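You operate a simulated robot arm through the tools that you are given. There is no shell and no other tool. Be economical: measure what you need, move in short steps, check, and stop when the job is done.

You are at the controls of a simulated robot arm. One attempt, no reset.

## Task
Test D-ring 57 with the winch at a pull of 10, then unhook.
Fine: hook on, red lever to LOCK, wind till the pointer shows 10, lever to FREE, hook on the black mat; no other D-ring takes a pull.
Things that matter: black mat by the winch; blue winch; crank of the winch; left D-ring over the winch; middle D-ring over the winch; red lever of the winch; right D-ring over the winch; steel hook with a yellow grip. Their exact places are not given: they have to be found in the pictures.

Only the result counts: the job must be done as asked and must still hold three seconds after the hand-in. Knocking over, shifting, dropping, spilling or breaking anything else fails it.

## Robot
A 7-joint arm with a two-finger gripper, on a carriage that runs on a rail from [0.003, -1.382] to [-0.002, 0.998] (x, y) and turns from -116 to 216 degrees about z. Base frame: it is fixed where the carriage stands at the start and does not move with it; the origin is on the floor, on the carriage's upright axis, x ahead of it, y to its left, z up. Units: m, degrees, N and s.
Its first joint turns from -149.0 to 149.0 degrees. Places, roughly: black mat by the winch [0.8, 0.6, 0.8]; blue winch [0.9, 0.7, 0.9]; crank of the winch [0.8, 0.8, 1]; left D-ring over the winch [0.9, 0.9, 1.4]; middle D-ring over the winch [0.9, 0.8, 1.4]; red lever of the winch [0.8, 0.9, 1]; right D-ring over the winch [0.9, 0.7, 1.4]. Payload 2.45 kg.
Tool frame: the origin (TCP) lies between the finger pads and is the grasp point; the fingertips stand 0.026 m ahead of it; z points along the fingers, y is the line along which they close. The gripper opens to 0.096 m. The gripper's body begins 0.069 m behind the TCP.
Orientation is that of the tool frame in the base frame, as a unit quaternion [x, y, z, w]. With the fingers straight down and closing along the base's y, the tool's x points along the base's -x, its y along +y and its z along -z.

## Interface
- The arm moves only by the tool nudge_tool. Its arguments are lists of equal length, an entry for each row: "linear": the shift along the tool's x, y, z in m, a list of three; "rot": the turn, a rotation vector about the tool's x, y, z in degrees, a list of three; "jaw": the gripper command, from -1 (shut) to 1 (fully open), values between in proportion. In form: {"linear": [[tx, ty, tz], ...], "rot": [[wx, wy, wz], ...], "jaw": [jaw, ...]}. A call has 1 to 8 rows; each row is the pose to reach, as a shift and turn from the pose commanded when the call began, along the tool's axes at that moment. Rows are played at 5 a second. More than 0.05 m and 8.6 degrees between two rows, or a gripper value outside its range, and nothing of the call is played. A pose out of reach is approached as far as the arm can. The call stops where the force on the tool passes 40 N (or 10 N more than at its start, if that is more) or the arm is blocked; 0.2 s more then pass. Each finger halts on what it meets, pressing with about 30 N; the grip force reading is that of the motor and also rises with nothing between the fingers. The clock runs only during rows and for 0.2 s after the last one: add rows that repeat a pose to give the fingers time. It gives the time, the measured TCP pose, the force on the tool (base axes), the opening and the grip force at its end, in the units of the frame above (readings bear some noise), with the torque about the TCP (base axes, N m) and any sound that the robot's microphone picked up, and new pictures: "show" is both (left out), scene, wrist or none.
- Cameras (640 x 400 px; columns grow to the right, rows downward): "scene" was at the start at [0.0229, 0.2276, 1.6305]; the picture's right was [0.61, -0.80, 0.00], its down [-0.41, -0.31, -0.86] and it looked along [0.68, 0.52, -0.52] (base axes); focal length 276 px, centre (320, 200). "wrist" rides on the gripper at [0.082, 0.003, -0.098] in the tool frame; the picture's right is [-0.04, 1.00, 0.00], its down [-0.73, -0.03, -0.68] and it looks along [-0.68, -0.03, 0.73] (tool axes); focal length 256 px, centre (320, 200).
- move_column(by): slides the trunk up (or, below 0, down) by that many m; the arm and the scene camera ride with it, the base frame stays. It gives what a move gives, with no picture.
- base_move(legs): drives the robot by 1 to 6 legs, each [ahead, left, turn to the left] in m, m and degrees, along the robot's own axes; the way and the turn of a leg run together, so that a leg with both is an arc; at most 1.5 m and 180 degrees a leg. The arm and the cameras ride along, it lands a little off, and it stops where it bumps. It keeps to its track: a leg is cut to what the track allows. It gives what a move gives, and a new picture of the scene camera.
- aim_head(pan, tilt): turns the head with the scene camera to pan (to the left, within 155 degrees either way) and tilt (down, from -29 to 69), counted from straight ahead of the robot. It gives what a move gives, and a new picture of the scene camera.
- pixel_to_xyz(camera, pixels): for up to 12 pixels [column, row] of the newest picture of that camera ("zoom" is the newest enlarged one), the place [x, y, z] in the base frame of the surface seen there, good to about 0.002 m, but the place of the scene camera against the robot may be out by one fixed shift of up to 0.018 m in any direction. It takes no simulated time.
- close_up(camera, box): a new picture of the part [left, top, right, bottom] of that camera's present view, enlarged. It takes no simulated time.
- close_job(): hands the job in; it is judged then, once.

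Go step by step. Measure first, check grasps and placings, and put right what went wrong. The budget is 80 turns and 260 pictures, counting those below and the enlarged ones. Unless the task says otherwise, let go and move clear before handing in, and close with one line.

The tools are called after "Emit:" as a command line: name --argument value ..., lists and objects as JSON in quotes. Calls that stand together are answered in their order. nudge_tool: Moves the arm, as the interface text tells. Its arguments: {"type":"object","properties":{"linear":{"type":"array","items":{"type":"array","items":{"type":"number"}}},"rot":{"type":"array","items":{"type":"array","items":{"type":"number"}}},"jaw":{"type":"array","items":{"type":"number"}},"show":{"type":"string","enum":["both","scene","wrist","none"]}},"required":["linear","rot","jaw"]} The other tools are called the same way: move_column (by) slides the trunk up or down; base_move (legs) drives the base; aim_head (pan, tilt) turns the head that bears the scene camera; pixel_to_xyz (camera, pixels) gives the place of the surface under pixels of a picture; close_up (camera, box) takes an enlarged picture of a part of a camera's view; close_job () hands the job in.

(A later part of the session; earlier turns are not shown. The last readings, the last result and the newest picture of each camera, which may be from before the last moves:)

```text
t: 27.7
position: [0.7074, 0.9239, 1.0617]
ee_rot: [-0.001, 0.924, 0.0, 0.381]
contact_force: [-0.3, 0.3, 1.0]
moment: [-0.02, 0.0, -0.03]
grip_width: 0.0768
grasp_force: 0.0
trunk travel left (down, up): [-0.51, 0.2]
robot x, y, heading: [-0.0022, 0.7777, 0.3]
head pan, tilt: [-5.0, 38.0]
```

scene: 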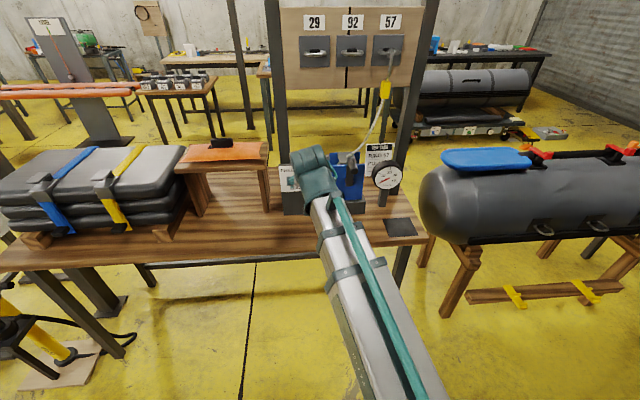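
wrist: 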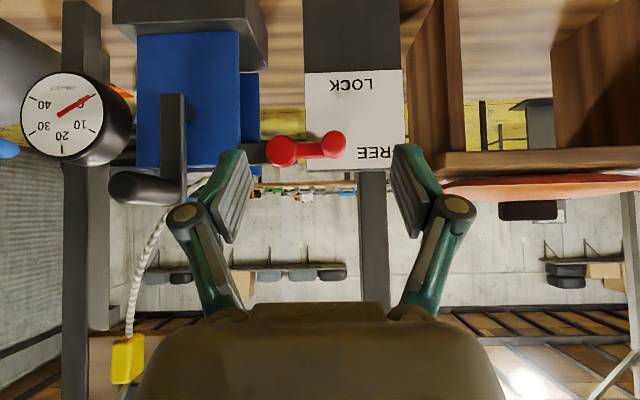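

The lever knob is clear in the wrist view at (333,145), with the pivot at (283,151). I'll measure them.

Emit:
pixel_to_xyz --camera "wrist" --pixels '[[333, 145], [326, 145], [341, 145], [333, 135], [310, 149], [283, 151], [376, 152], [350, 84], [120, 187], [175, 190], [173, 110], [168, 155]]'

Emit:
close_up --camera "wrist" --box '[250, 50, 430, 200]'

Emit:
close_up --camera "wrist" --box '[90, 20, 290, 220]'

```text
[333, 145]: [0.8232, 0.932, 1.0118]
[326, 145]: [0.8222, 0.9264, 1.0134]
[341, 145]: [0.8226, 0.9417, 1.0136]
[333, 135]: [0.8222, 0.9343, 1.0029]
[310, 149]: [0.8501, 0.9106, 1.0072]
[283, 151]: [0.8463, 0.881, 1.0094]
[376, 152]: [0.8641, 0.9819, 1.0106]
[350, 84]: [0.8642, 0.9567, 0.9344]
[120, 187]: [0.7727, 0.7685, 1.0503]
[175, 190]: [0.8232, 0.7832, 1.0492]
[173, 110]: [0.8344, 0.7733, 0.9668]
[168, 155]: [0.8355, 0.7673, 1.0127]
```

```text
2.67 times, centred on (340, 125) of wrist
```

zoom: 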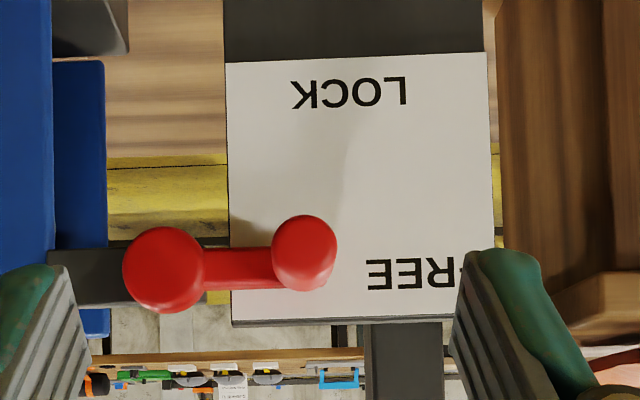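

```text
2.00 times, centred on (190, 120) of wrist
```

zoom: 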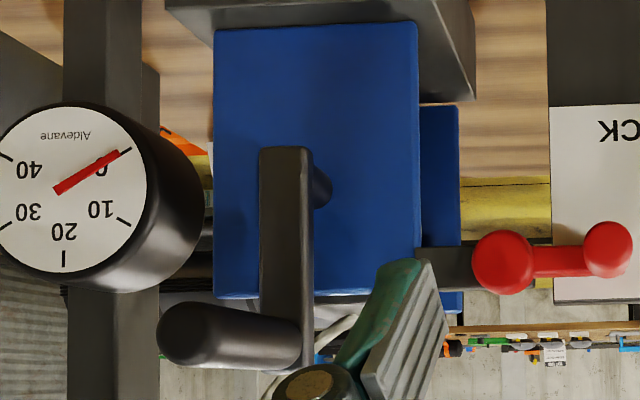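

The pivot is at (0.85,0.879,1.009) and the knob at (0.822–0.85,0.934,1.011); LOCK lies about 45° down. I'll close the fingers and go above the knob to press it down.

Emit:
nudge_tool --linear '[[0, 0.003, -0.005], [-0.02, 0.006, 0.015], [-0.04, 0.01, 0.035], [-0.06, 0.01, 0.055], [-0.0813, 0.01, 0.0765], [-0.0813, 0.01, 0.0765]]' --rot '[[0, 0, 0], [0, 0, 0], [0, 0, 0], [0, 0, 0], [0, 0, 0], [0, 0, 0]]' --jaw '[-0.3, -1, -1, -1, -1, -1]'

```text
t: 29.1
position: [0.8212, 0.932, 1.0631]
ee_rot: [-0.001, 0.924, 0.0, 0.383]
contact_force: [-0.3, -0.6, -0.2]
moment: [0.0, 0.0, -0.01]
grip_width: 0.0003
grasp_force: 28.5
trunk travel left (down, up): [-0.51, 0.2]
robot x, y, heading: [-0.0007, 0.7814, 0.0]
head pan, tilt: [-5.0, 38.0]
```

scene: 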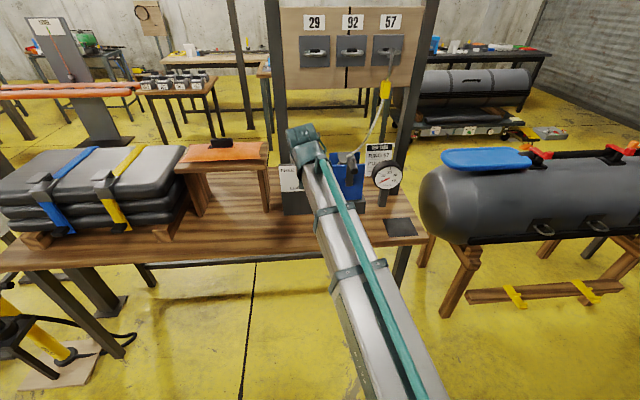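
wrist: 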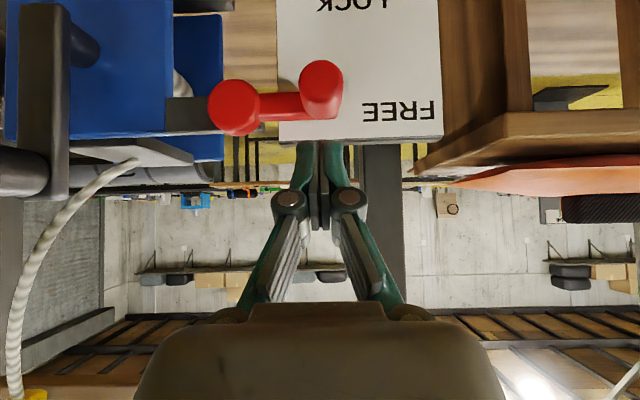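

The fingers are directly above the knob, at (320,85) in the wrist view. I'll press down along the arc.

Emit:
nudge_tool --linear '[[0.011, 0.001, 0.011], [0.0163, 0.001, 0.0163], [0.0212, 0, 0.0212], [0.0262, -0.003, 0.0262], [0.0308, -0.0065, 0.0308], [0.0354, -0.01, 0.0354], [0.0389, -0.014, 0.0389]]' --rot '[[0, 0, 0], [0, 0, 0], [0, 0, 0], [0, 0, 0], [0, 0, 0], [0, 0, 0], [0, 0, 0]]' --jaw '[-1, -1, -1, -1, -1, -1, -1]' --show "wrist"

```text
t: 30.7
position: [0.8197, 0.9187, 1.0085]
ee_rot: [-0.001, 0.924, 0.0, 0.382]
contact_force: [0.7, 0.3, 0.9]
moment: [0.0, 0.01, 0.0]
grip_width: 0.0001
grasp_force: 28.6
trunk travel left (down, up): [-0.51, 0.2]
robot x, y, heading: [-0.0016, 0.778, 0.2]
head pan, tilt: [-5.0, 38.0]
```

wrist: 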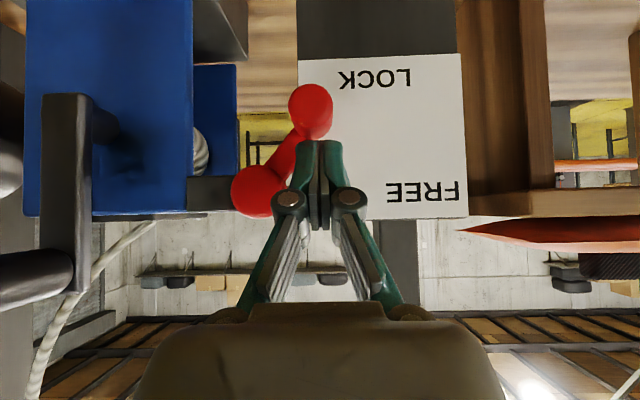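

The lever swung down and no force remains, so it may have snapped. I'll measure its angle.

Emit:
pixel_to_xyz --camera "wrist" --pixels '[[310, 110], [255, 192], [285, 155]]'

Emit:
nudge_tool --linear '[[-0.02, 0, -0.02], [-0.03, 0, -0.05], [-0.03, 0, -0.09]]' --rot '[[0, 0, 0], [0, 0, 0], [0, 0, 0]]' --jaw '[-1, -1, -1]' --show "wrist"

Emit:
close_up --camera "wrist" --box '[230, 20, 430, 200]'

```text
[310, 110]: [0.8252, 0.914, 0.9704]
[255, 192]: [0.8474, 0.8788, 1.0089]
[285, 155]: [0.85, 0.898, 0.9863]
```

```text
t: 31.5
position: [0.7759, 0.9189, 1.093]
ee_rot: [0.0, 0.924, 0.0, 0.381]
contact_force: [-0.3, -0.4, 0.0]
moment: [-0.01, 0.0, -0.02]
grip_width: 0.0001
grasp_force: 28.8
trunk travel left (down, up): [-0.51, 0.2]
robot x, y, heading: [0.0023, 0.7787, -0.1]
head pan, tilt: [-5.0, 38.0]
```

wrist: 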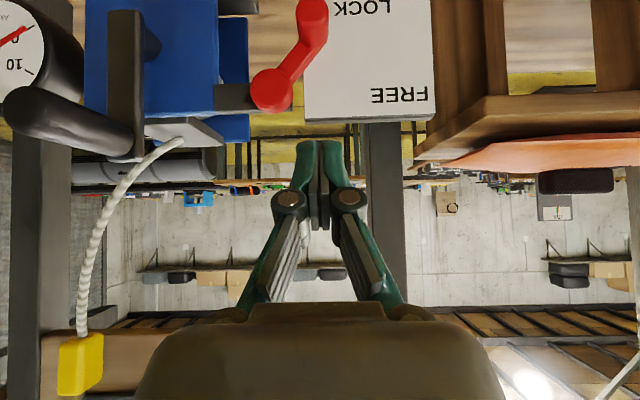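

```text
2.22 times, centred on (330, 110) of wrist
```

zoom: 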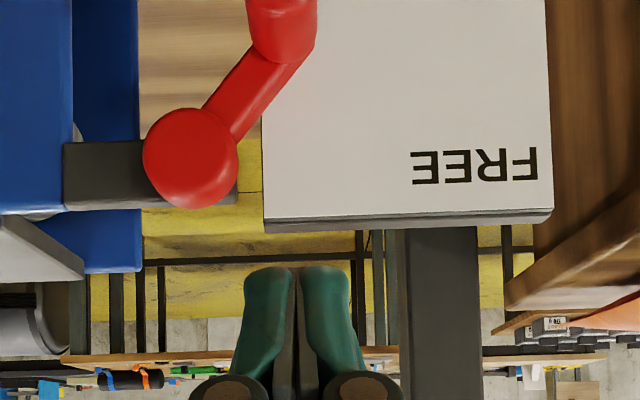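

The lever stands 48° down, pointing at LOCK. To be sure it is at its end stop I'll press it gently a bit further.

Emit:
nudge_tool --linear '[[0.0, 0, 0.04], [0.01, -0.002, 0.07], [0.031, -0.004, 0.091], [0.033, -0.005, 0.093]]' --rot '[[0, 0, 0], [0, 0, 0], [0, 0, 0], [0, 0, 0]]' --jaw '[-1, -1, -1, -1]' --show "none"

Emit:
nudge_tool --linear '[[0.0015, 0, 0.0015], [0.003, -0.001, 0.003], [0.0045, -0.002, 0.0045]]' --rot '[[0, 0, 0], [0, 0, 0], [0, 0, 0]]' --jaw '[-1, -1, -1]' --show "wrist"

```text
t: 32.5
position: [0.82, 0.9134, 1.0035]
ee_rot: [-0.001, 0.924, 0.001, 0.382]
contact_force: [-0.1, -0.6, -0.4]
moment: [0.0, -0.02, -0.02]
grip_width: 0.0
grasp_force: 28.3
trunk travel left (down, up): [-0.51, 0.2]
robot x, y, heading: [-0.0007, 0.7784, 0.1]
head pan, tilt: [-5.0, 38.0]
```

```text
t: 33.3
position: [0.8194, 0.9128, 1.0034]
ee_rot: [-0.002, 0.922, 0.002, 0.387]
contact_force: [3.4, 7.8, 33.1]
moment: [0.19, -0.39, -0.26]
grip_width: 0.0061
grasp_force: 28.9
trunk travel left (down, up): [-0.51, 0.2]
robot x, y, heading: [-0.0037, 0.7812, -0.2]
head pan, tilt: [-5.0, 38.0]
```

wrist: 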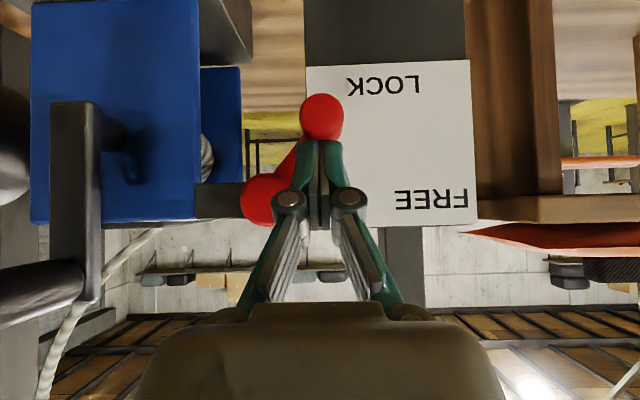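

The lever is hard against its stop at LOCK (33 N). I'll back off, then drive right to face the crank.

Emit:
nudge_tool --linear '[[-0.02, 0, -0.02], [0, 0, -0.05], [0.02, 0, -0.08], [0.02, 0, -0.12]]' --rot '[[0, 0, 0], [0, 0, 0], [0, 0, 0], [0, 0, 0]]' --jaw '[-1, -1, -0.5, 0]' --show "none"

Emit:
base_move --legs '[[0, -0.14, 0]]'

Emit:
nudge_tool --linear '[[0, 0, 0], [0, 0, 0]]' --rot '[[0, 0, 0], [0, 0, 0]]' --jaw '[0.2, 0.2]' --show "wrist"

```text
t: 34.3
position: [0.7196, 0.9115, 1.069]
ee_rot: [0.0, 0.924, -0.001, 0.382]
contact_force: [0.5, -0.1, 0.3]
moment: [0.02, 0.01, -0.03]
grip_width: 0.0482
grasp_force: 0.0
trunk travel left (down, up): [-0.51, 0.2]
robot x, y, heading: [-0.0036, 0.7812, -0.1]
head pan, tilt: [-5.0, 38.0]
```

```text
t: 35.7
position: [0.7217, 0.7726, 1.0704]
ee_rot: [0.0, 0.924, 0.0, 0.382]
contact_force: [-0.5, 0.6, 0.5]
moment: [0.01, -0.01, 0.0]
grip_width: 0.0479
grasp_force: 0.1
trunk travel left (down, up): [-0.51, 0.2]
robot x, y, heading: [-0.0015, 0.6439, 0.3]
head pan, tilt: [-5.0, 38.0]
```

scene: 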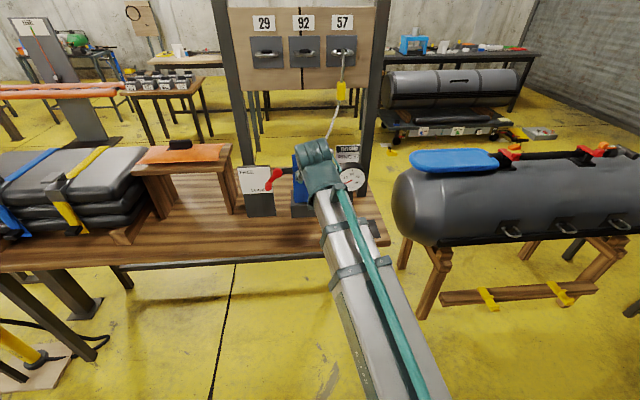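

```text
t: 36.3
position: [0.7215, 0.7721, 1.0686]
ee_rot: [-0.001, 0.924, 0.0, 0.382]
contact_force: [0.0, 0.7, 0.2]
moment: [0.02, 0.01, 0.0]
grip_width: 0.0575
grasp_force: 0.0
trunk travel left (down, up): [-0.51, 0.2]
robot x, y, heading: [-0.005, 0.6411, 0.2]
head pan, tilt: [-5.0, 38.0]
```

wrist: 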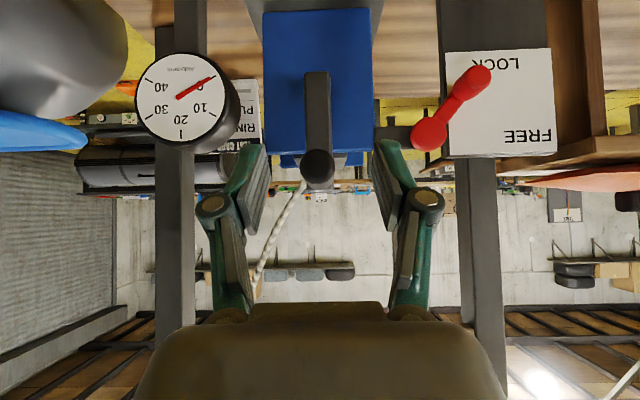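

That is a good frontal view of the crank: handle end at (318,168), arm from (318,75) to (318,150). I'll measure.

Emit:
pixel_to_xyz --camera "wrist" --pixels '[[318, 168], [304, 168], [333, 168], [318, 182], [318, 154], [318, 140], [318, 76], [318, 100], [290, 100], [178, 98]]'

Emit:
close_up --camera "wrist" --box '[250, 50, 390, 200]'

Emit:
close_up --camera "wrist" --box '[130, 45, 250, 155]'

```text
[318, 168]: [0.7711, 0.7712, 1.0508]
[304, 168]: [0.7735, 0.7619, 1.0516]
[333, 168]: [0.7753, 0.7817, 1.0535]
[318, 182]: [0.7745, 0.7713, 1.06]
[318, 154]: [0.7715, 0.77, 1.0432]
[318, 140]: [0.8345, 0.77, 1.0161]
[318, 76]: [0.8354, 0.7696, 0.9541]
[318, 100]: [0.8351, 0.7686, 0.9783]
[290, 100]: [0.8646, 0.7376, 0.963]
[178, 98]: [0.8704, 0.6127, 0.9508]
```

```text
2.67 times, centred on (320, 125) of wrist
```

zoom: 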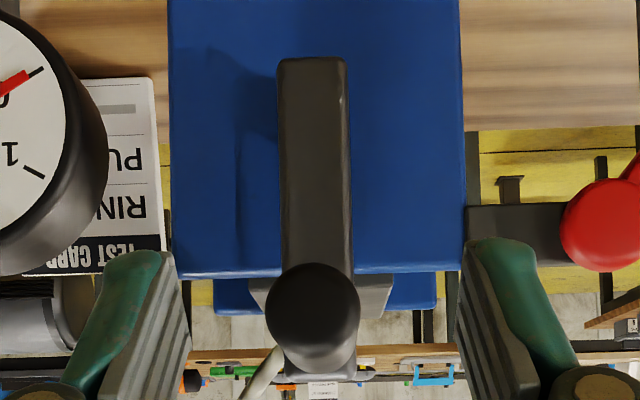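

```text
3.64 times, centred on (190, 100) of wrist
```

zoom: 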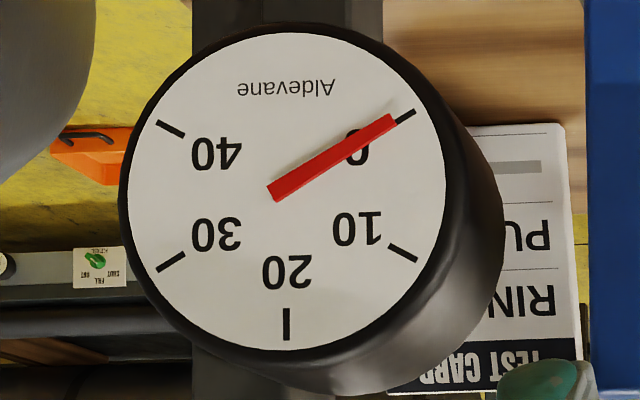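

The handle centre is (·,0.771,1.052), the hub is near z≈0.964 and the gauge reads 0. I'll grasp the handle at x≈0.793.

Emit:
nudge_tool --linear '[[-0.013, -0.001, 0.021], [-0.026, -0.001, 0.042], [-0.0388, -0.001, 0.0623], [-0.0388, -0.001, 0.0623], [-0.0388, -0.001, 0.0623], [-0.0388, -0.001, 0.0623], [-0.0388, -0.001, 0.0623]]' --rot '[[0, 0, 0], [0, 0, 0], [0, 0, 0], [0, 0, 0], [0, 0, 0], [0, 0, 0], [0, 0, 0]]' --jaw '[0.2, 0.2, 0.2, -0.4, -0.8, -1, -1]' --show "wrist"

```text
t: 37.9
position: [0.7924, 0.7707, 1.0542]
ee_rot: [0.0, 0.924, 0.0, 0.382]
contact_force: [0.3, -9.4, 1.7]
moment: [-0.09, -0.2, -0.26]
grip_width: 0.0248
grasp_force: 44.8
trunk travel left (down, up): [-0.51, 0.2]
robot x, y, heading: [-0.0029, 0.6431, 0.0]
head pan, tilt: [-5.0, 38.0]
```

wrist: 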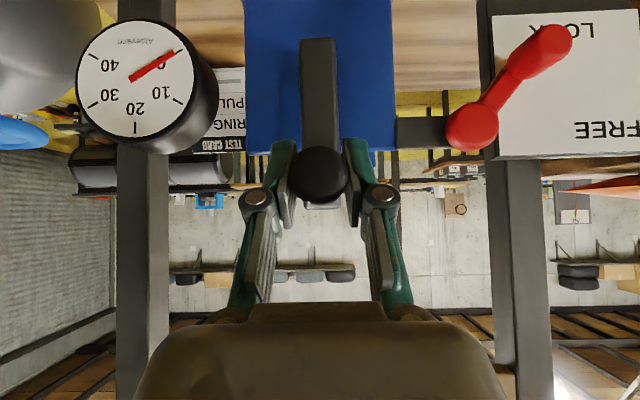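

The handle is held (0.0248). I'll try clockwise as seen from the front (toward −y), 32°, and watch the force and gauge.

Emit:
nudge_tool --linear '[[0.0006, -0.0122, 0.0006], [0.0024, -0.0243, 0.0024], [0.0054, -0.0358, 0.0054], [0.0095, -0.0466, 0.0095]]' --rot '[[0, 0, 0], [0, 0, 0], [0, 0, 0], [0, 0, 0]]' --jaw '[-1, -1, -1, -1]'

```text
t: 38.9
position: [0.794, 0.7261, 1.0384]
ee_rot: [0.0, 0.925, -0.001, 0.381]
contact_force: [1.9, 5.4, -3.2]
moment: [0.29, 0.19, 0.02]
grip_width: 0.0244
grasp_force: 44.7
trunk travel left (down, up): [-0.51, 0.2]
robot x, y, heading: [-0.0022, 0.6462, 0.4]
head pan, tilt: [-5.0, 38.0]
```

scene: 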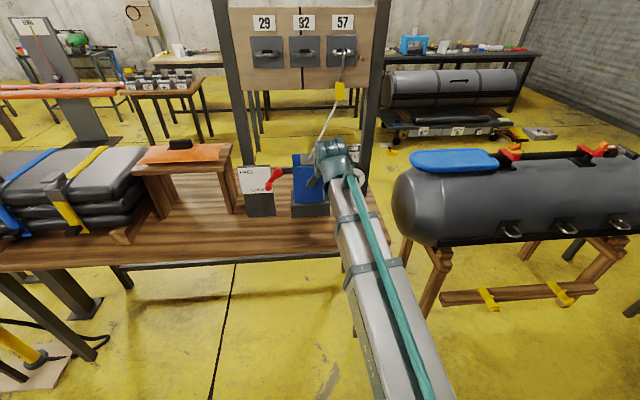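
wrist: 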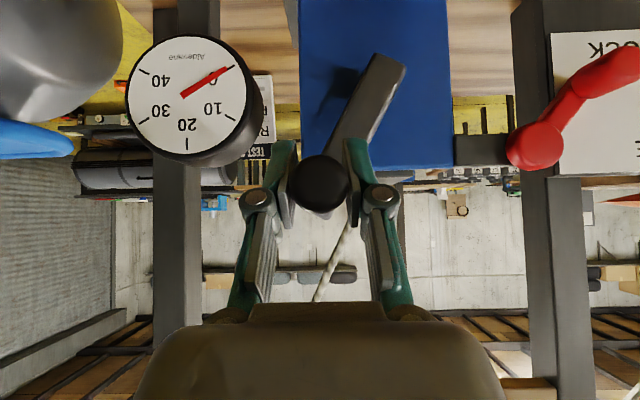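

It turned easily. I'll check the arm's far end and the rope to refine the hub position.

Emit:
pixel_to_xyz --camera "wrist" --pixels '[[376, 55], [404, 66], [387, 80], [360, 130], [322, 185]]'

Emit:
close_up --camera "scene" --box '[280, 30, 400, 220]'

```text
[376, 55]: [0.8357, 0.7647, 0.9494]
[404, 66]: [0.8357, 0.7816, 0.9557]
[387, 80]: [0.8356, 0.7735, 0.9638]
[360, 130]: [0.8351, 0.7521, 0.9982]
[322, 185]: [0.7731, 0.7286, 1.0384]
```

```text
2.11 times, centred on (340, 125) of scene
```

zoom: 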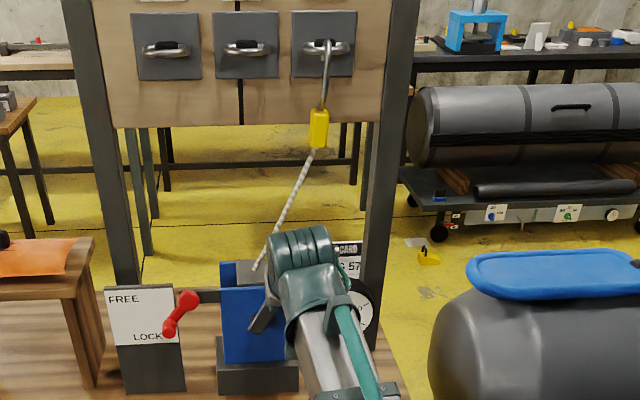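

The refined hub is about (0.770, 0.960) with R≈0.091, and the crank now stands at 28°. I'll continue clockwise to 84°.

Emit:
nudge_tool --linear '[[0.0047, -0.0108, 0.0047], [0.0105, -0.0205, 0.0105], [0.0172, -0.029, 0.0172], [0.0246, -0.0361, 0.0246], [0.0327, -0.0417, 0.0327], [0.0412, -0.0456, 0.0412], [0.0501, -0.0478, 0.0501]]' --rot '[[0, 0, 0], [0, 0, 0], [0, 0, 0], [0, 0, 0], [0, 0, 0], [0, 0, 0], [0, 0, 0]]' --jaw '[-1, -1, -1, -1, -1, -1, -1]'

Emit:
close_up --camera "scene" --box '[280, 30, 400, 220]'

```text
t: 40.5
position: [0.7923, 0.6801, 0.9683]
ee_rot: [-0.001, 0.924, 0.0, 0.382]
contact_force: [5.0, 22.4, 3.7]
moment: [0.05, -0.02, 0.23]
grip_width: 0.0245
grasp_force: 44.9
trunk travel left (down, up): [-0.51, 0.2]
robot x, y, heading: [-0.0021, 0.6415, 0.1]
head pan, tilt: [-5.0, 38.0]
```

scene: 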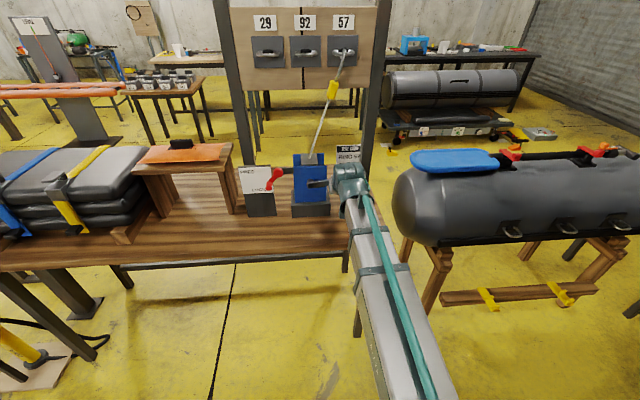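
wrist: 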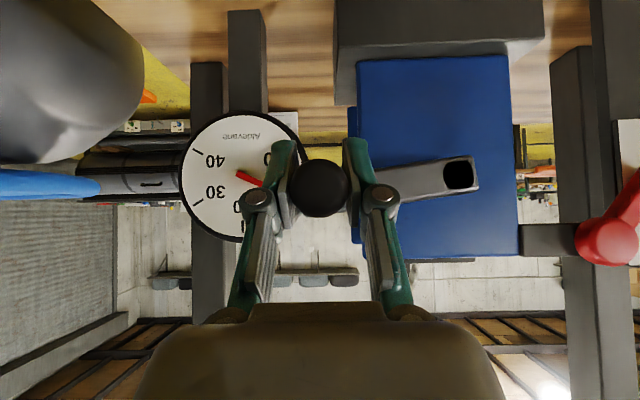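

```text
2.11 times, centred on (340, 125) of scene
```

zoom: 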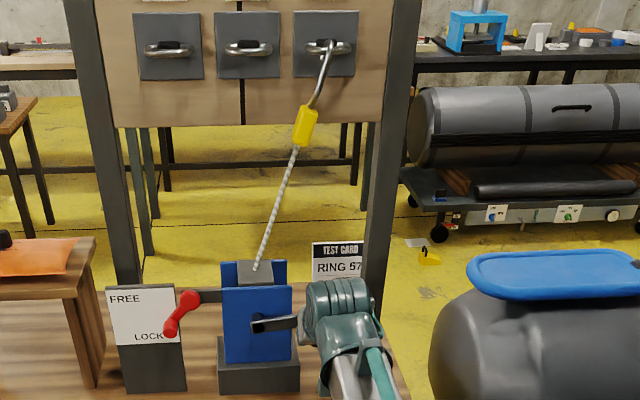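

The rope is taut and the pointer has already moved to about the 10 mark. I'll zoom in before moving any further.

Emit:
close_up --camera "wrist" --box '[175, 105, 310, 250]'

Emit:
close_up --camera "scene" --box '[325, 140, 385, 210]'

```text
2.76 times, centred on (242, 178) of wrist
```

zoom: 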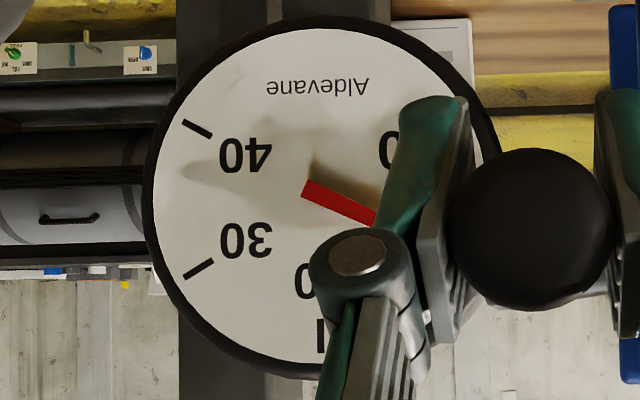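

```text
5.71 times, centred on (355, 175) of scene
```

zoom: 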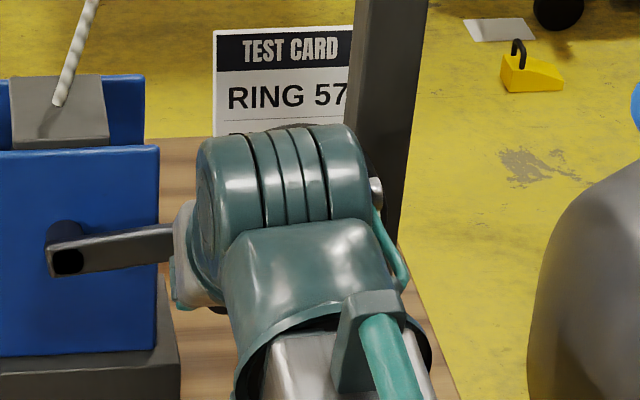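

The pointer seems to read about 9 but the finger hides the 10 mark. I'll release (LOCK should hold), back off a little and read it properly.

Emit:
nudge_tool --linear '[[0, 0, 0], [0, 0, 0], [0.02, 0, -0.02], [0.04, 0, -0.04], [0.06, 0, -0.06]]' --rot '[[0, 0, 0], [0, 0, 0], [0, 0, 0], [0, 0, 0], [0, 0, 0]]' --jaw '[-0.3, 0.2, 0.2, 0.2, 0.2]' --show "wrist"

Emit:
close_up --camera "wrist" --box '[175, 105, 355, 265]'

```text
t: 41.7
position: [0.7096, 0.6773, 0.9688]
ee_rot: [-0.001, 0.925, -0.001, 0.381]
contact_force: [-0.8, -0.2, -0.9]
moment: [-0.05, 0.03, -0.05]
grip_width: 0.0575
grasp_force: 0.0
trunk travel left (down, up): [-0.51, 0.2]
robot x, y, heading: [-0.0021, 0.6398, 0.3]
head pan, tilt: [-5.0, 38.0]
```

wrist: 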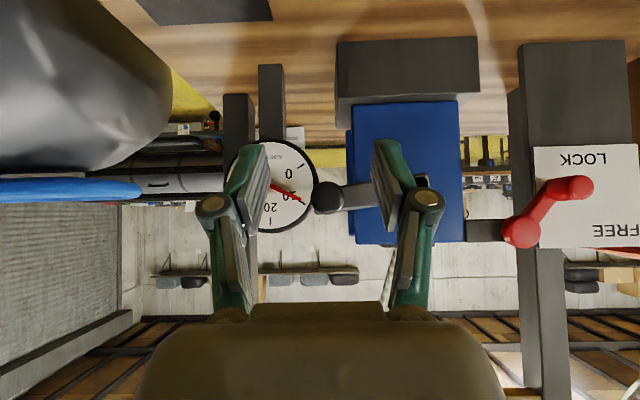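

```text
2.50 times, centred on (265, 185) of wrist
```

zoom: 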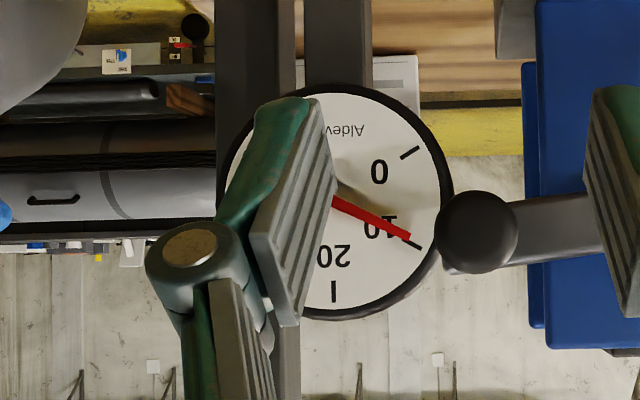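

The pointer is held, with its tip almost on the 10 tick. I'll shift the camera in front of the gauge for an accurate reading.

Emit:
nudge_tool --linear '[[0, -0.02, 0], [0, -0.045, 0], [0, -0.06, 0]]' --rot '[[0, 0, 0], [0, 0, 0], [0, 0, 0]]' --jaw '[0.2, 0.2, 0.2]' --show "wrist"

Emit:
close_up --camera "wrist" --box '[270, 120, 390, 250]'

```text
t: 42.5
position: [0.7076, 0.6172, 0.9687]
ee_rot: [0.0, 0.924, 0.0, 0.382]
contact_force: [-0.1, -0.4, -0.9]
moment: [0.02, 0.01, 0.01]
grip_width: 0.0576
grasp_force: 0.0
trunk travel left (down, up): [-0.51, 0.2]
robot x, y, heading: [0.0014, 0.6394, 0.2]
head pan, tilt: [-5.0, 38.0]
```

wrist: 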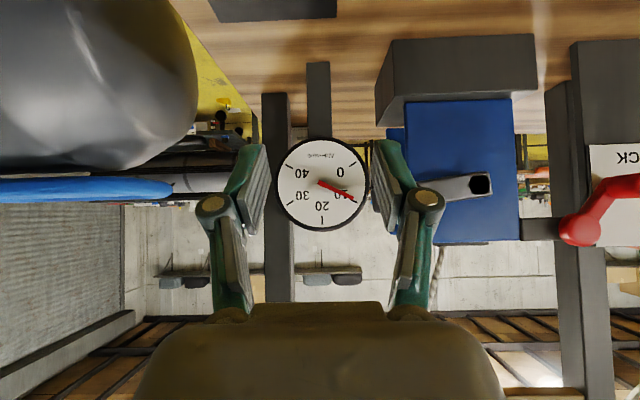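

```text
3.08 times, centred on (330, 185) of wrist
```

zoom: 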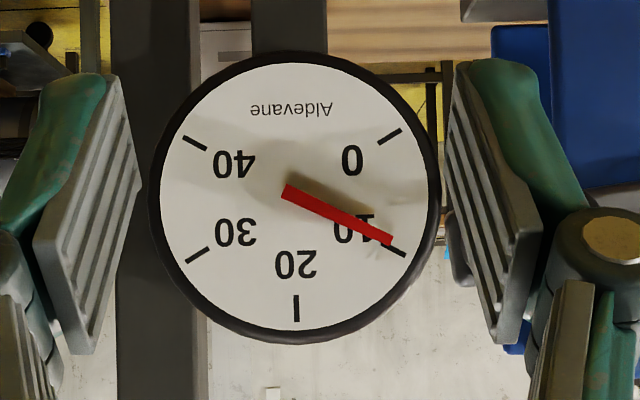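

The reading is about 9.3–9.4, with the tip one needle-width short of the tick, and the ratchet holds. I'll regrasp the handle for a very small extra turn.

Emit:
nudge_tool --linear '[[0, 0.03, 0], [0, 0.062, 0], [-0.02, 0.062, 0.02], [-0.04, 0.062, 0.04], [-0.06, 0.062, 0.06], [-0.06, 0.062, 0.06], [-0.06, 0.062, 0.06], [-0.06, 0.062, 0.06]]' --rot '[[0, 0, 0], [0, 0, 0], [0, 0, 0], [0, 0, 0], [0, 0, 0], [0, 0, 0], [0, 0, 0], [0, 0, 0]]' --jaw '[0.2, 0.2, 0.2, 0.2, 0.2, -0.4, -1, -1]' --show "wrist"

Emit:
close_up --camera "wrist" --box '[175, 105, 310, 250]'

```text
t: 44.3
position: [0.7924, 0.68, 0.9697]
ee_rot: [-0.001, 0.924, 0.0, 0.382]
contact_force: [-1.3, 5.1, 0.7]
moment: [-0.02, 0.09, -0.05]
grip_width: 0.0245
grasp_force: 45.1
trunk travel left (down, up): [-0.51, 0.2]
robot x, y, heading: [-0.0018, 0.6395, 0.1]
head pan, tilt: [-5.0, 38.0]
```

wrist: 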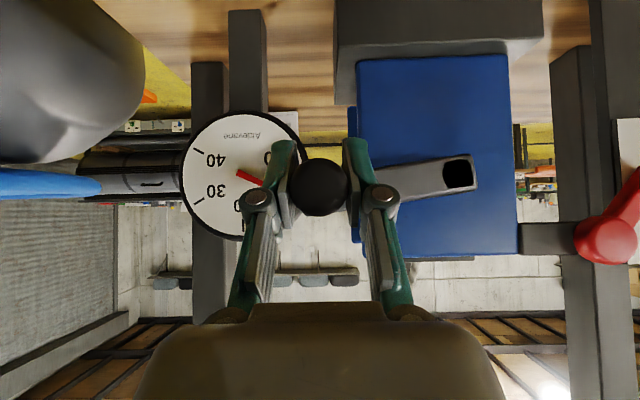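

```text
2.76 times, centred on (242, 178) of wrist
```

zoom: 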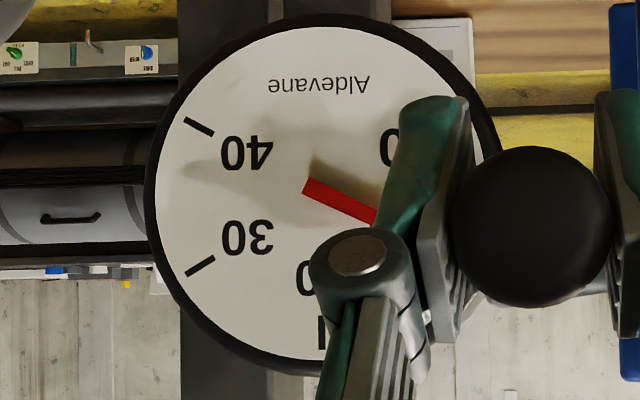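

It is regrasped and unchanged. I'll move 2.5 mm down, about 1.5° of crank.

Emit:
nudge_tool --linear '[[0.0009, 0, 0.0009], [0.0018, 0, 0.0018], [0.0018, 0, 0.0018]]' --rot '[[0, 0, 0], [0, 0, 0], [0, 0, 0]]' --jaw '[-1, -1, -1]' --show "wrist"

Emit:
close_up --camera "wrist" --box '[175, 105, 310, 250]'

```text
t: 45.1
position: [0.792, 0.6803, 0.9675]
ee_rot: [-0.001, 0.924, 0.0, 0.383]
contact_force: [-1.2, 7.2, 5.9]
moment: [0.1, -0.17, -0.02]
grip_width: 0.0245
grasp_force: 45.0
trunk travel left (down, up): [-0.51, 0.2]
robot x, y, heading: [-0.0043, 0.6402, 0.3]
head pan, tilt: [-5.0, 38.0]
```

wrist: 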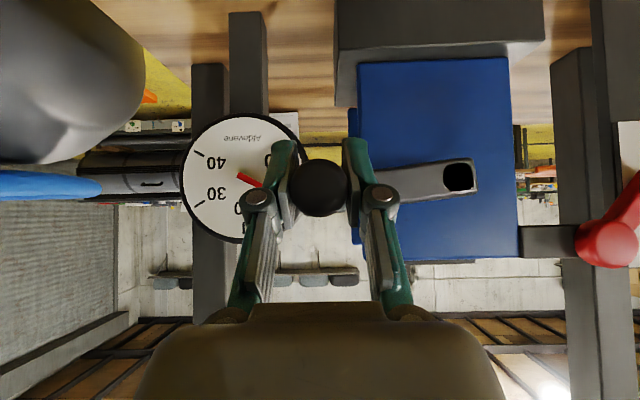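

```text
2.76 times, centred on (242, 178) of wrist
```

zoom: 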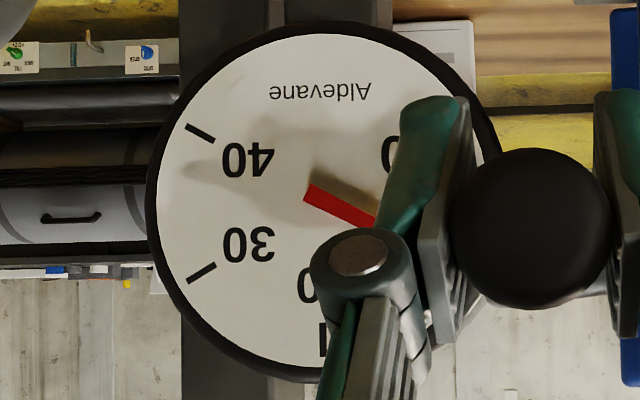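

The pointer has moved slightly. I'll release and read it from in front.

Emit:
nudge_tool --linear '[[0, 0, 0], [0, 0, 0], [0.02, 0, -0.02], [0.04, 0, -0.04], [0.06, 0, -0.06], [0.06, -0.03, -0.06], [0.06, -0.062, -0.06]]' --rot '[[0, 0, 0], [0, 0, 0], [0, 0, 0], [0, 0, 0], [0, 0, 0], [0, 0, 0], [0, 0, 0]]' --jaw '[-0.3, 0.2, 0.2, 0.2, 0.2, 0.2, 0.2]' --show "wrist"

Emit:
close_up --camera "wrist" --box '[270, 120, 390, 250]'

```text
t: 46.7
position: [0.7091, 0.6168, 0.966]
ee_rot: [0.001, 0.924, 0.0, 0.382]
contact_force: [-0.1, 0.1, 0.1]
moment: [-0.02, 0.0, 0.02]
grip_width: 0.0577
grasp_force: 0.1
trunk travel left (down, up): [-0.51, 0.2]
robot x, y, heading: [-0.0009, 0.6415, 0.2]
head pan, tilt: [-5.0, 38.0]
```

wrist: 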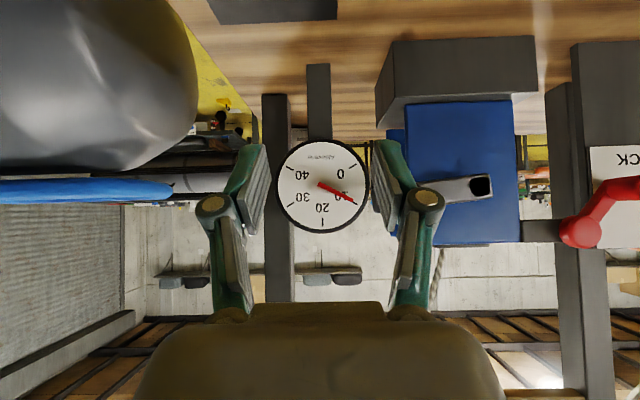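

```text
3.08 times, centred on (330, 185) of wrist
```

zoom: 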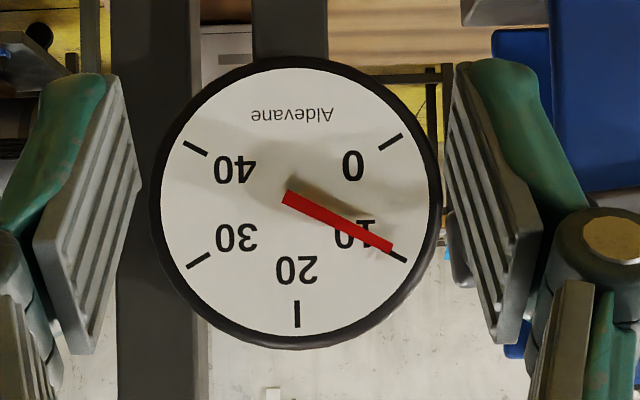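

The reading is about 9.5 and the step gave roughly +0.17 per degree. One more step of about 4 mm should bring it to 10.

Emit:
nudge_tool --linear '[[0, 0.03, 0], [0, 0.062, 0], [-0.02, 0.062, 0.02], [-0.04, 0.062, 0.04], [-0.06, 0.062, 0.06], [-0.06, 0.062, 0.06], [-0.06, 0.062, 0.06], [-0.06, 0.062, 0.06]]' --rot '[[0, 0, 0], [0, 0, 0], [0, 0, 0], [0, 0, 0], [0, 0, 0], [0, 0, 0], [0, 0, 0], [0, 0, 0]]' --jaw '[0.2, 0.2, 0.2, 0.2, 0.2, -0.4, -1, -1]' --show "none"

Emit:
nudge_tool --linear '[[0.001, 0, 0.001], [0.002, 0, 0.002], [0.003, 0, 0.003], [0.003, 0, 0.003]]' --rot '[[0, 0, 0], [0, 0, 0], [0, 0, 0], [0, 0, 0]]' --jaw '[-1, -1, -1, -1]' --show "none"

Emit:
nudge_tool --linear '[[0, 0, 0], [0, 0, 0], [0.02, 0, -0.02], [0.04, 0, -0.04], [0.06, 0, -0.06], [0.06, -0.03, -0.06], [0.06, -0.062, -0.06]]' --rot '[[0, 0, 0], [0, 0, 0], [0, 0, 0], [0, 0, 0], [0, 0, 0], [0, 0, 0], [0, 0, 0]]' --jaw '[-0.3, 0.2, 0.2, 0.2, 0.2, 0.2, 0.2]' --show "both"

Emit:
close_up --camera "wrist" --box '[270, 120, 390, 250]'

```text
t: 48.5
position: [0.7933, 0.6804, 0.966]
ee_rot: [0.0, 0.924, -0.001, 0.382]
contact_force: [0.2, 4.3, 2.2]
moment: [-0.08, 0.06, -0.1]
grip_width: 0.0244
grasp_force: 45.3
trunk travel left (down, up): [-0.51, 0.2]
robot x, y, heading: [0.0005, 0.6402, -0.0]
head pan, tilt: [-5.0, 38.0]
```

```text
t: 49.5
position: [0.7931, 0.6802, 0.9619]
ee_rot: [0.0, 0.924, 0.0, 0.383]
contact_force: [2.0, 7.6, 6.3]
moment: [0.1, -0.41, -0.04]
grip_width: 0.0243
grasp_force: 45.1
trunk travel left (down, up): [-0.51, 0.2]
robot x, y, heading: [0.0002, 0.6423, 0.0]
head pan, tilt: [-5.0, 38.0]
```

```text
t: 51.1
position: [0.7093, 0.6169, 0.961]
ee_rot: [0.0, 0.924, 0.0, 0.382]
contact_force: [-0.2, -0.2, 0.5]
moment: [0.02, 0.01, -0.01]
grip_width: 0.0576
grasp_force: 0.1
trunk travel left (down, up): [-0.51, 0.2]
robot x, y, heading: [-0.0062, 0.643, -0.1]
head pan, tilt: [-5.0, 38.0]
```

scene: 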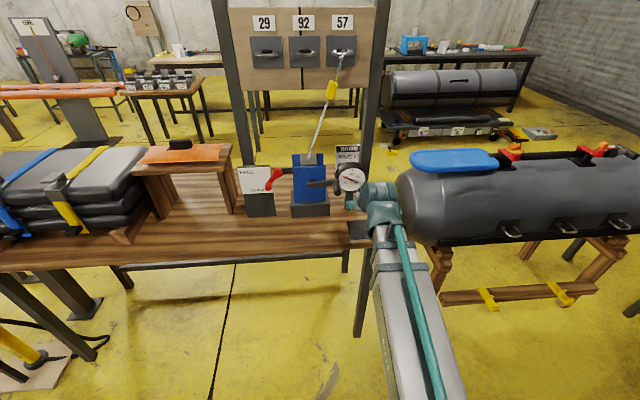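
wrist: 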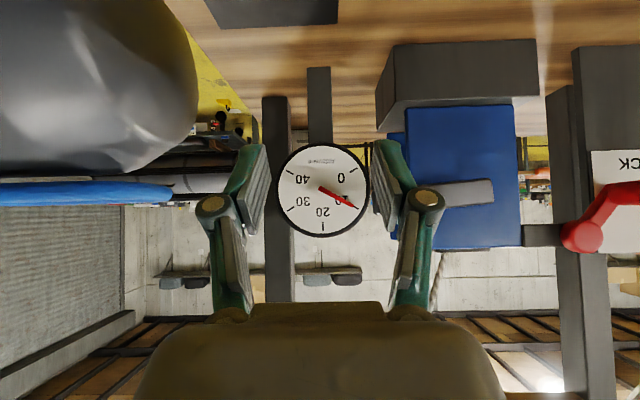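

```text
3.08 times, centred on (330, 185) of wrist
```

zoom: 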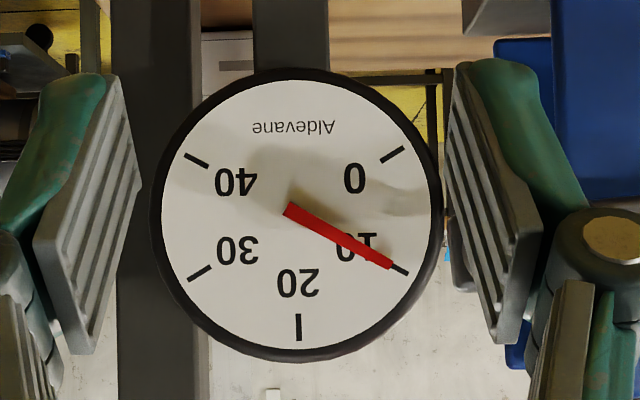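

The pointer tip now sits on the 10 tick. Next is the lever to FREE: I'll drive left and turn the fingers horizontal, closed, to push the knob up from below.

Emit:
base_move --legs '[[0, 0.22, 0]]'

Emit:
nudge_tool --linear '[[0, 0.02, 0], [0, 0.04, 0], [0, 0.06, 0], [0, 0.075, 0], [0, 0.08, 0]]' --rot '[[0, -8, 0], [0, -16, 0], [0, -24, 0], [0, -32, 0], [0, -40, 0]]' --jaw '[-0.5, -1, -1, -1, -1]'

```text
t: 52.8
position: [0.7092, 0.8353, 0.9611]
ee_rot: [-0.001, 0.924, 0.0, 0.382]
contact_force: [0.4, -0.8, 0.0]
moment: [0.0, -0.02, -0.03]
grip_width: 0.0579
grasp_force: 0.1
trunk travel left (down, up): [-0.51, 0.2]
robot x, y, heading: [0.0014, 0.8619, 0.2]
head pan, tilt: [-5.0, 38.0]
```

scene: 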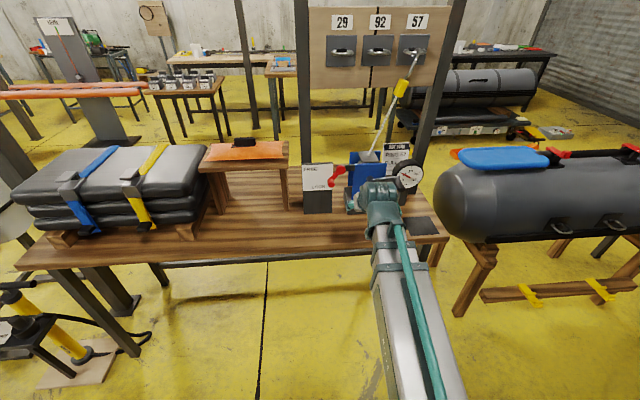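

```text
t: 54.0
position: [0.7279, 0.9144, 0.9628]
ee_rot: [0.003, 0.751, -0.003, 0.66]
contact_force: [0.1, 0.1, -0.5]
moment: [-0.02, 0.03, 0.0]
grip_width: 0.0001
grasp_force: 28.7
out of reach, approached as far as the arm can: row 3, 4, 5
trunk travel left (down, up): [-0.51, 0.2]
robot x, y, heading: [-0.0027, 0.863, 0.1]
head pan, tilt: [-5.0, 38.0]
```

scene: 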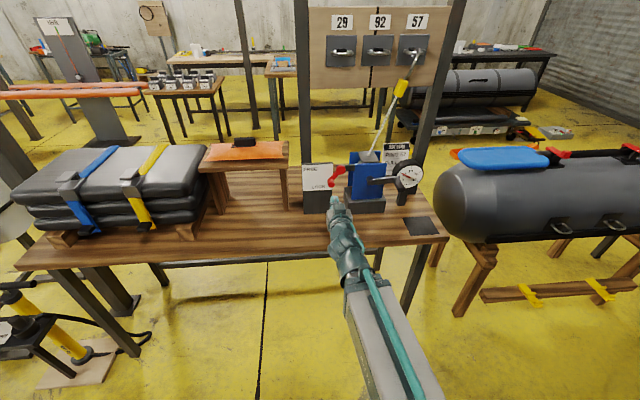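
wrist: 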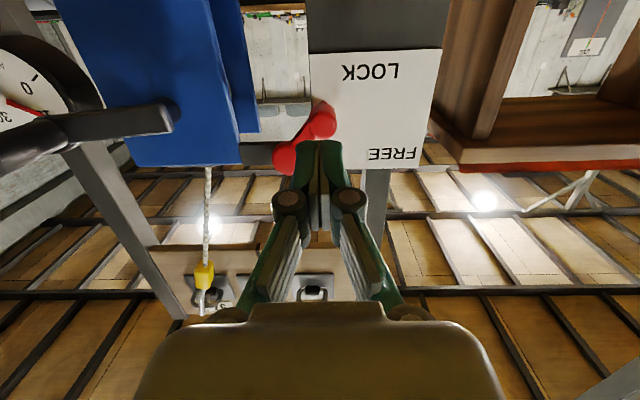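

The fingers are nearly horizontal, level with the lever. I'll go under the knob first.

Emit:
nudge_tool --linear '[[0.0278, 0.002, 0.0036], [0.0222, 0.004, 0.047], [0.0166, 0.004, 0.0899], [0.0166, 0.004, 0.0899]]' --rot '[[0, 0, 0], [0, 0, 0], [0, 0, 0], [0, 0, 0]]' --jaw '[-1, -1, -1, -1]' --show "wrist"

```text
t: 55.0
position: [0.8155, 0.916, 0.9387]
ee_rot: [-0.001, 0.738, 0.001, 0.675]
contact_force: [0.0, -0.6, -0.8]
moment: [-0.03, 0.01, 0.02]
grip_width: 0.0
grasp_force: 28.6
trunk travel left (down, up): [-0.51, 0.2]
robot x, y, heading: [-0.0035, 0.8609, 0.4]
head pan, tilt: [-5.0, 38.0]
```

wrist: 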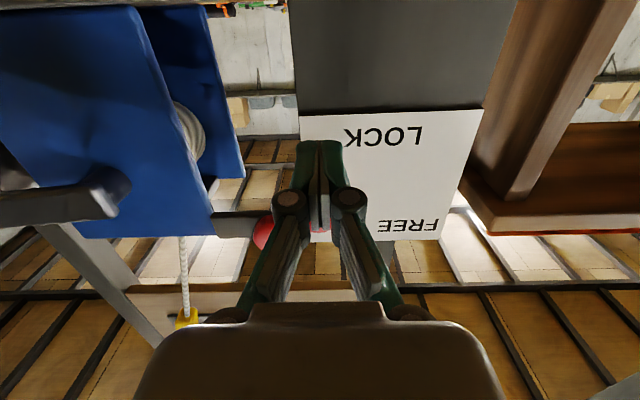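

The fingers are below the knob. I'll lift along the arc.

Emit:
nudge_tool --linear '[[-0.013, 0, -0.001], [-0.022, 0.003, -0.002], [-0.031, 0.007, -0.003], [-0.039, 0.011, -0.0035], [-0.046, 0.013, -0.004], [-0.051, 0.014, -0.0045], [-0.054, 0.014, -0.005]]' --rot '[[0, 0, 0], [0, 0, 0], [0, 0, 0], [0, 0, 0], [0, 0, 0], [0, 0, 0], [0, 0, 0]]' --jaw '[-1, -1, -1, -1, -1, -1, -1]'

Emit:
close_up --camera "scene" --box '[290, 20, 440, 220]'

```text
t: 56.5
position: [0.8148, 0.9302, 0.9842]
ee_rot: [0.002, 0.742, -0.002, 0.67]
contact_force: [0.5, 1.4, -16.0]
moment: [-0.09, 0.11, -0.19]
grip_width: 0.0
grasp_force: 28.4
trunk travel left (down, up): [-0.51, 0.2]
robot x, y, heading: [-0.0024, 0.8591, -0.1]
head pan, tilt: [-5.0, 38.0]
stopped in row 7: the force on the tool passed its limit at 44 N (the readings are from after the stop); the commanded pose is now the measured one
```

scene: 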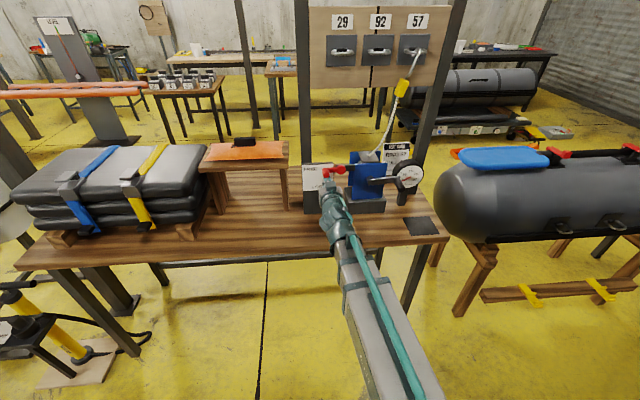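
wrist: 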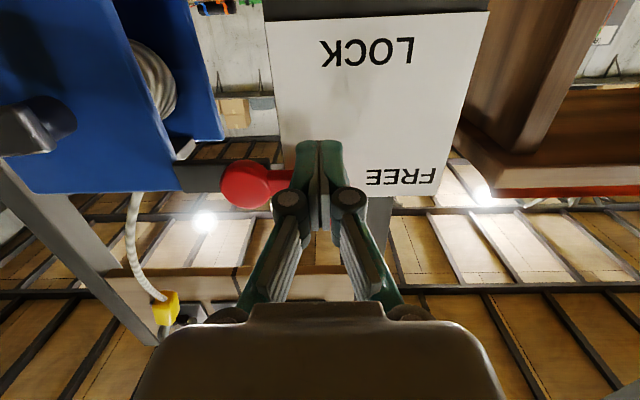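

```text
2.00 times, centred on (365, 120) of scene
```

zoom: 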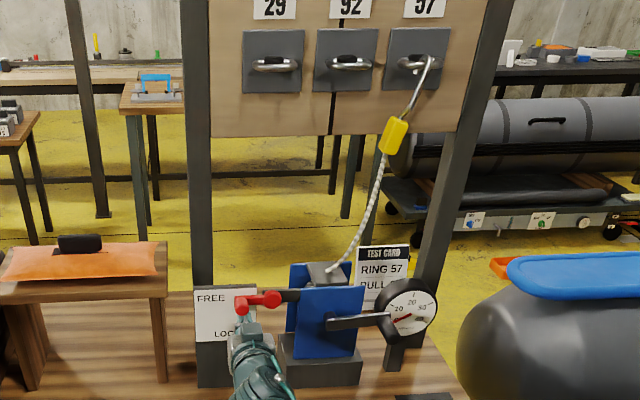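

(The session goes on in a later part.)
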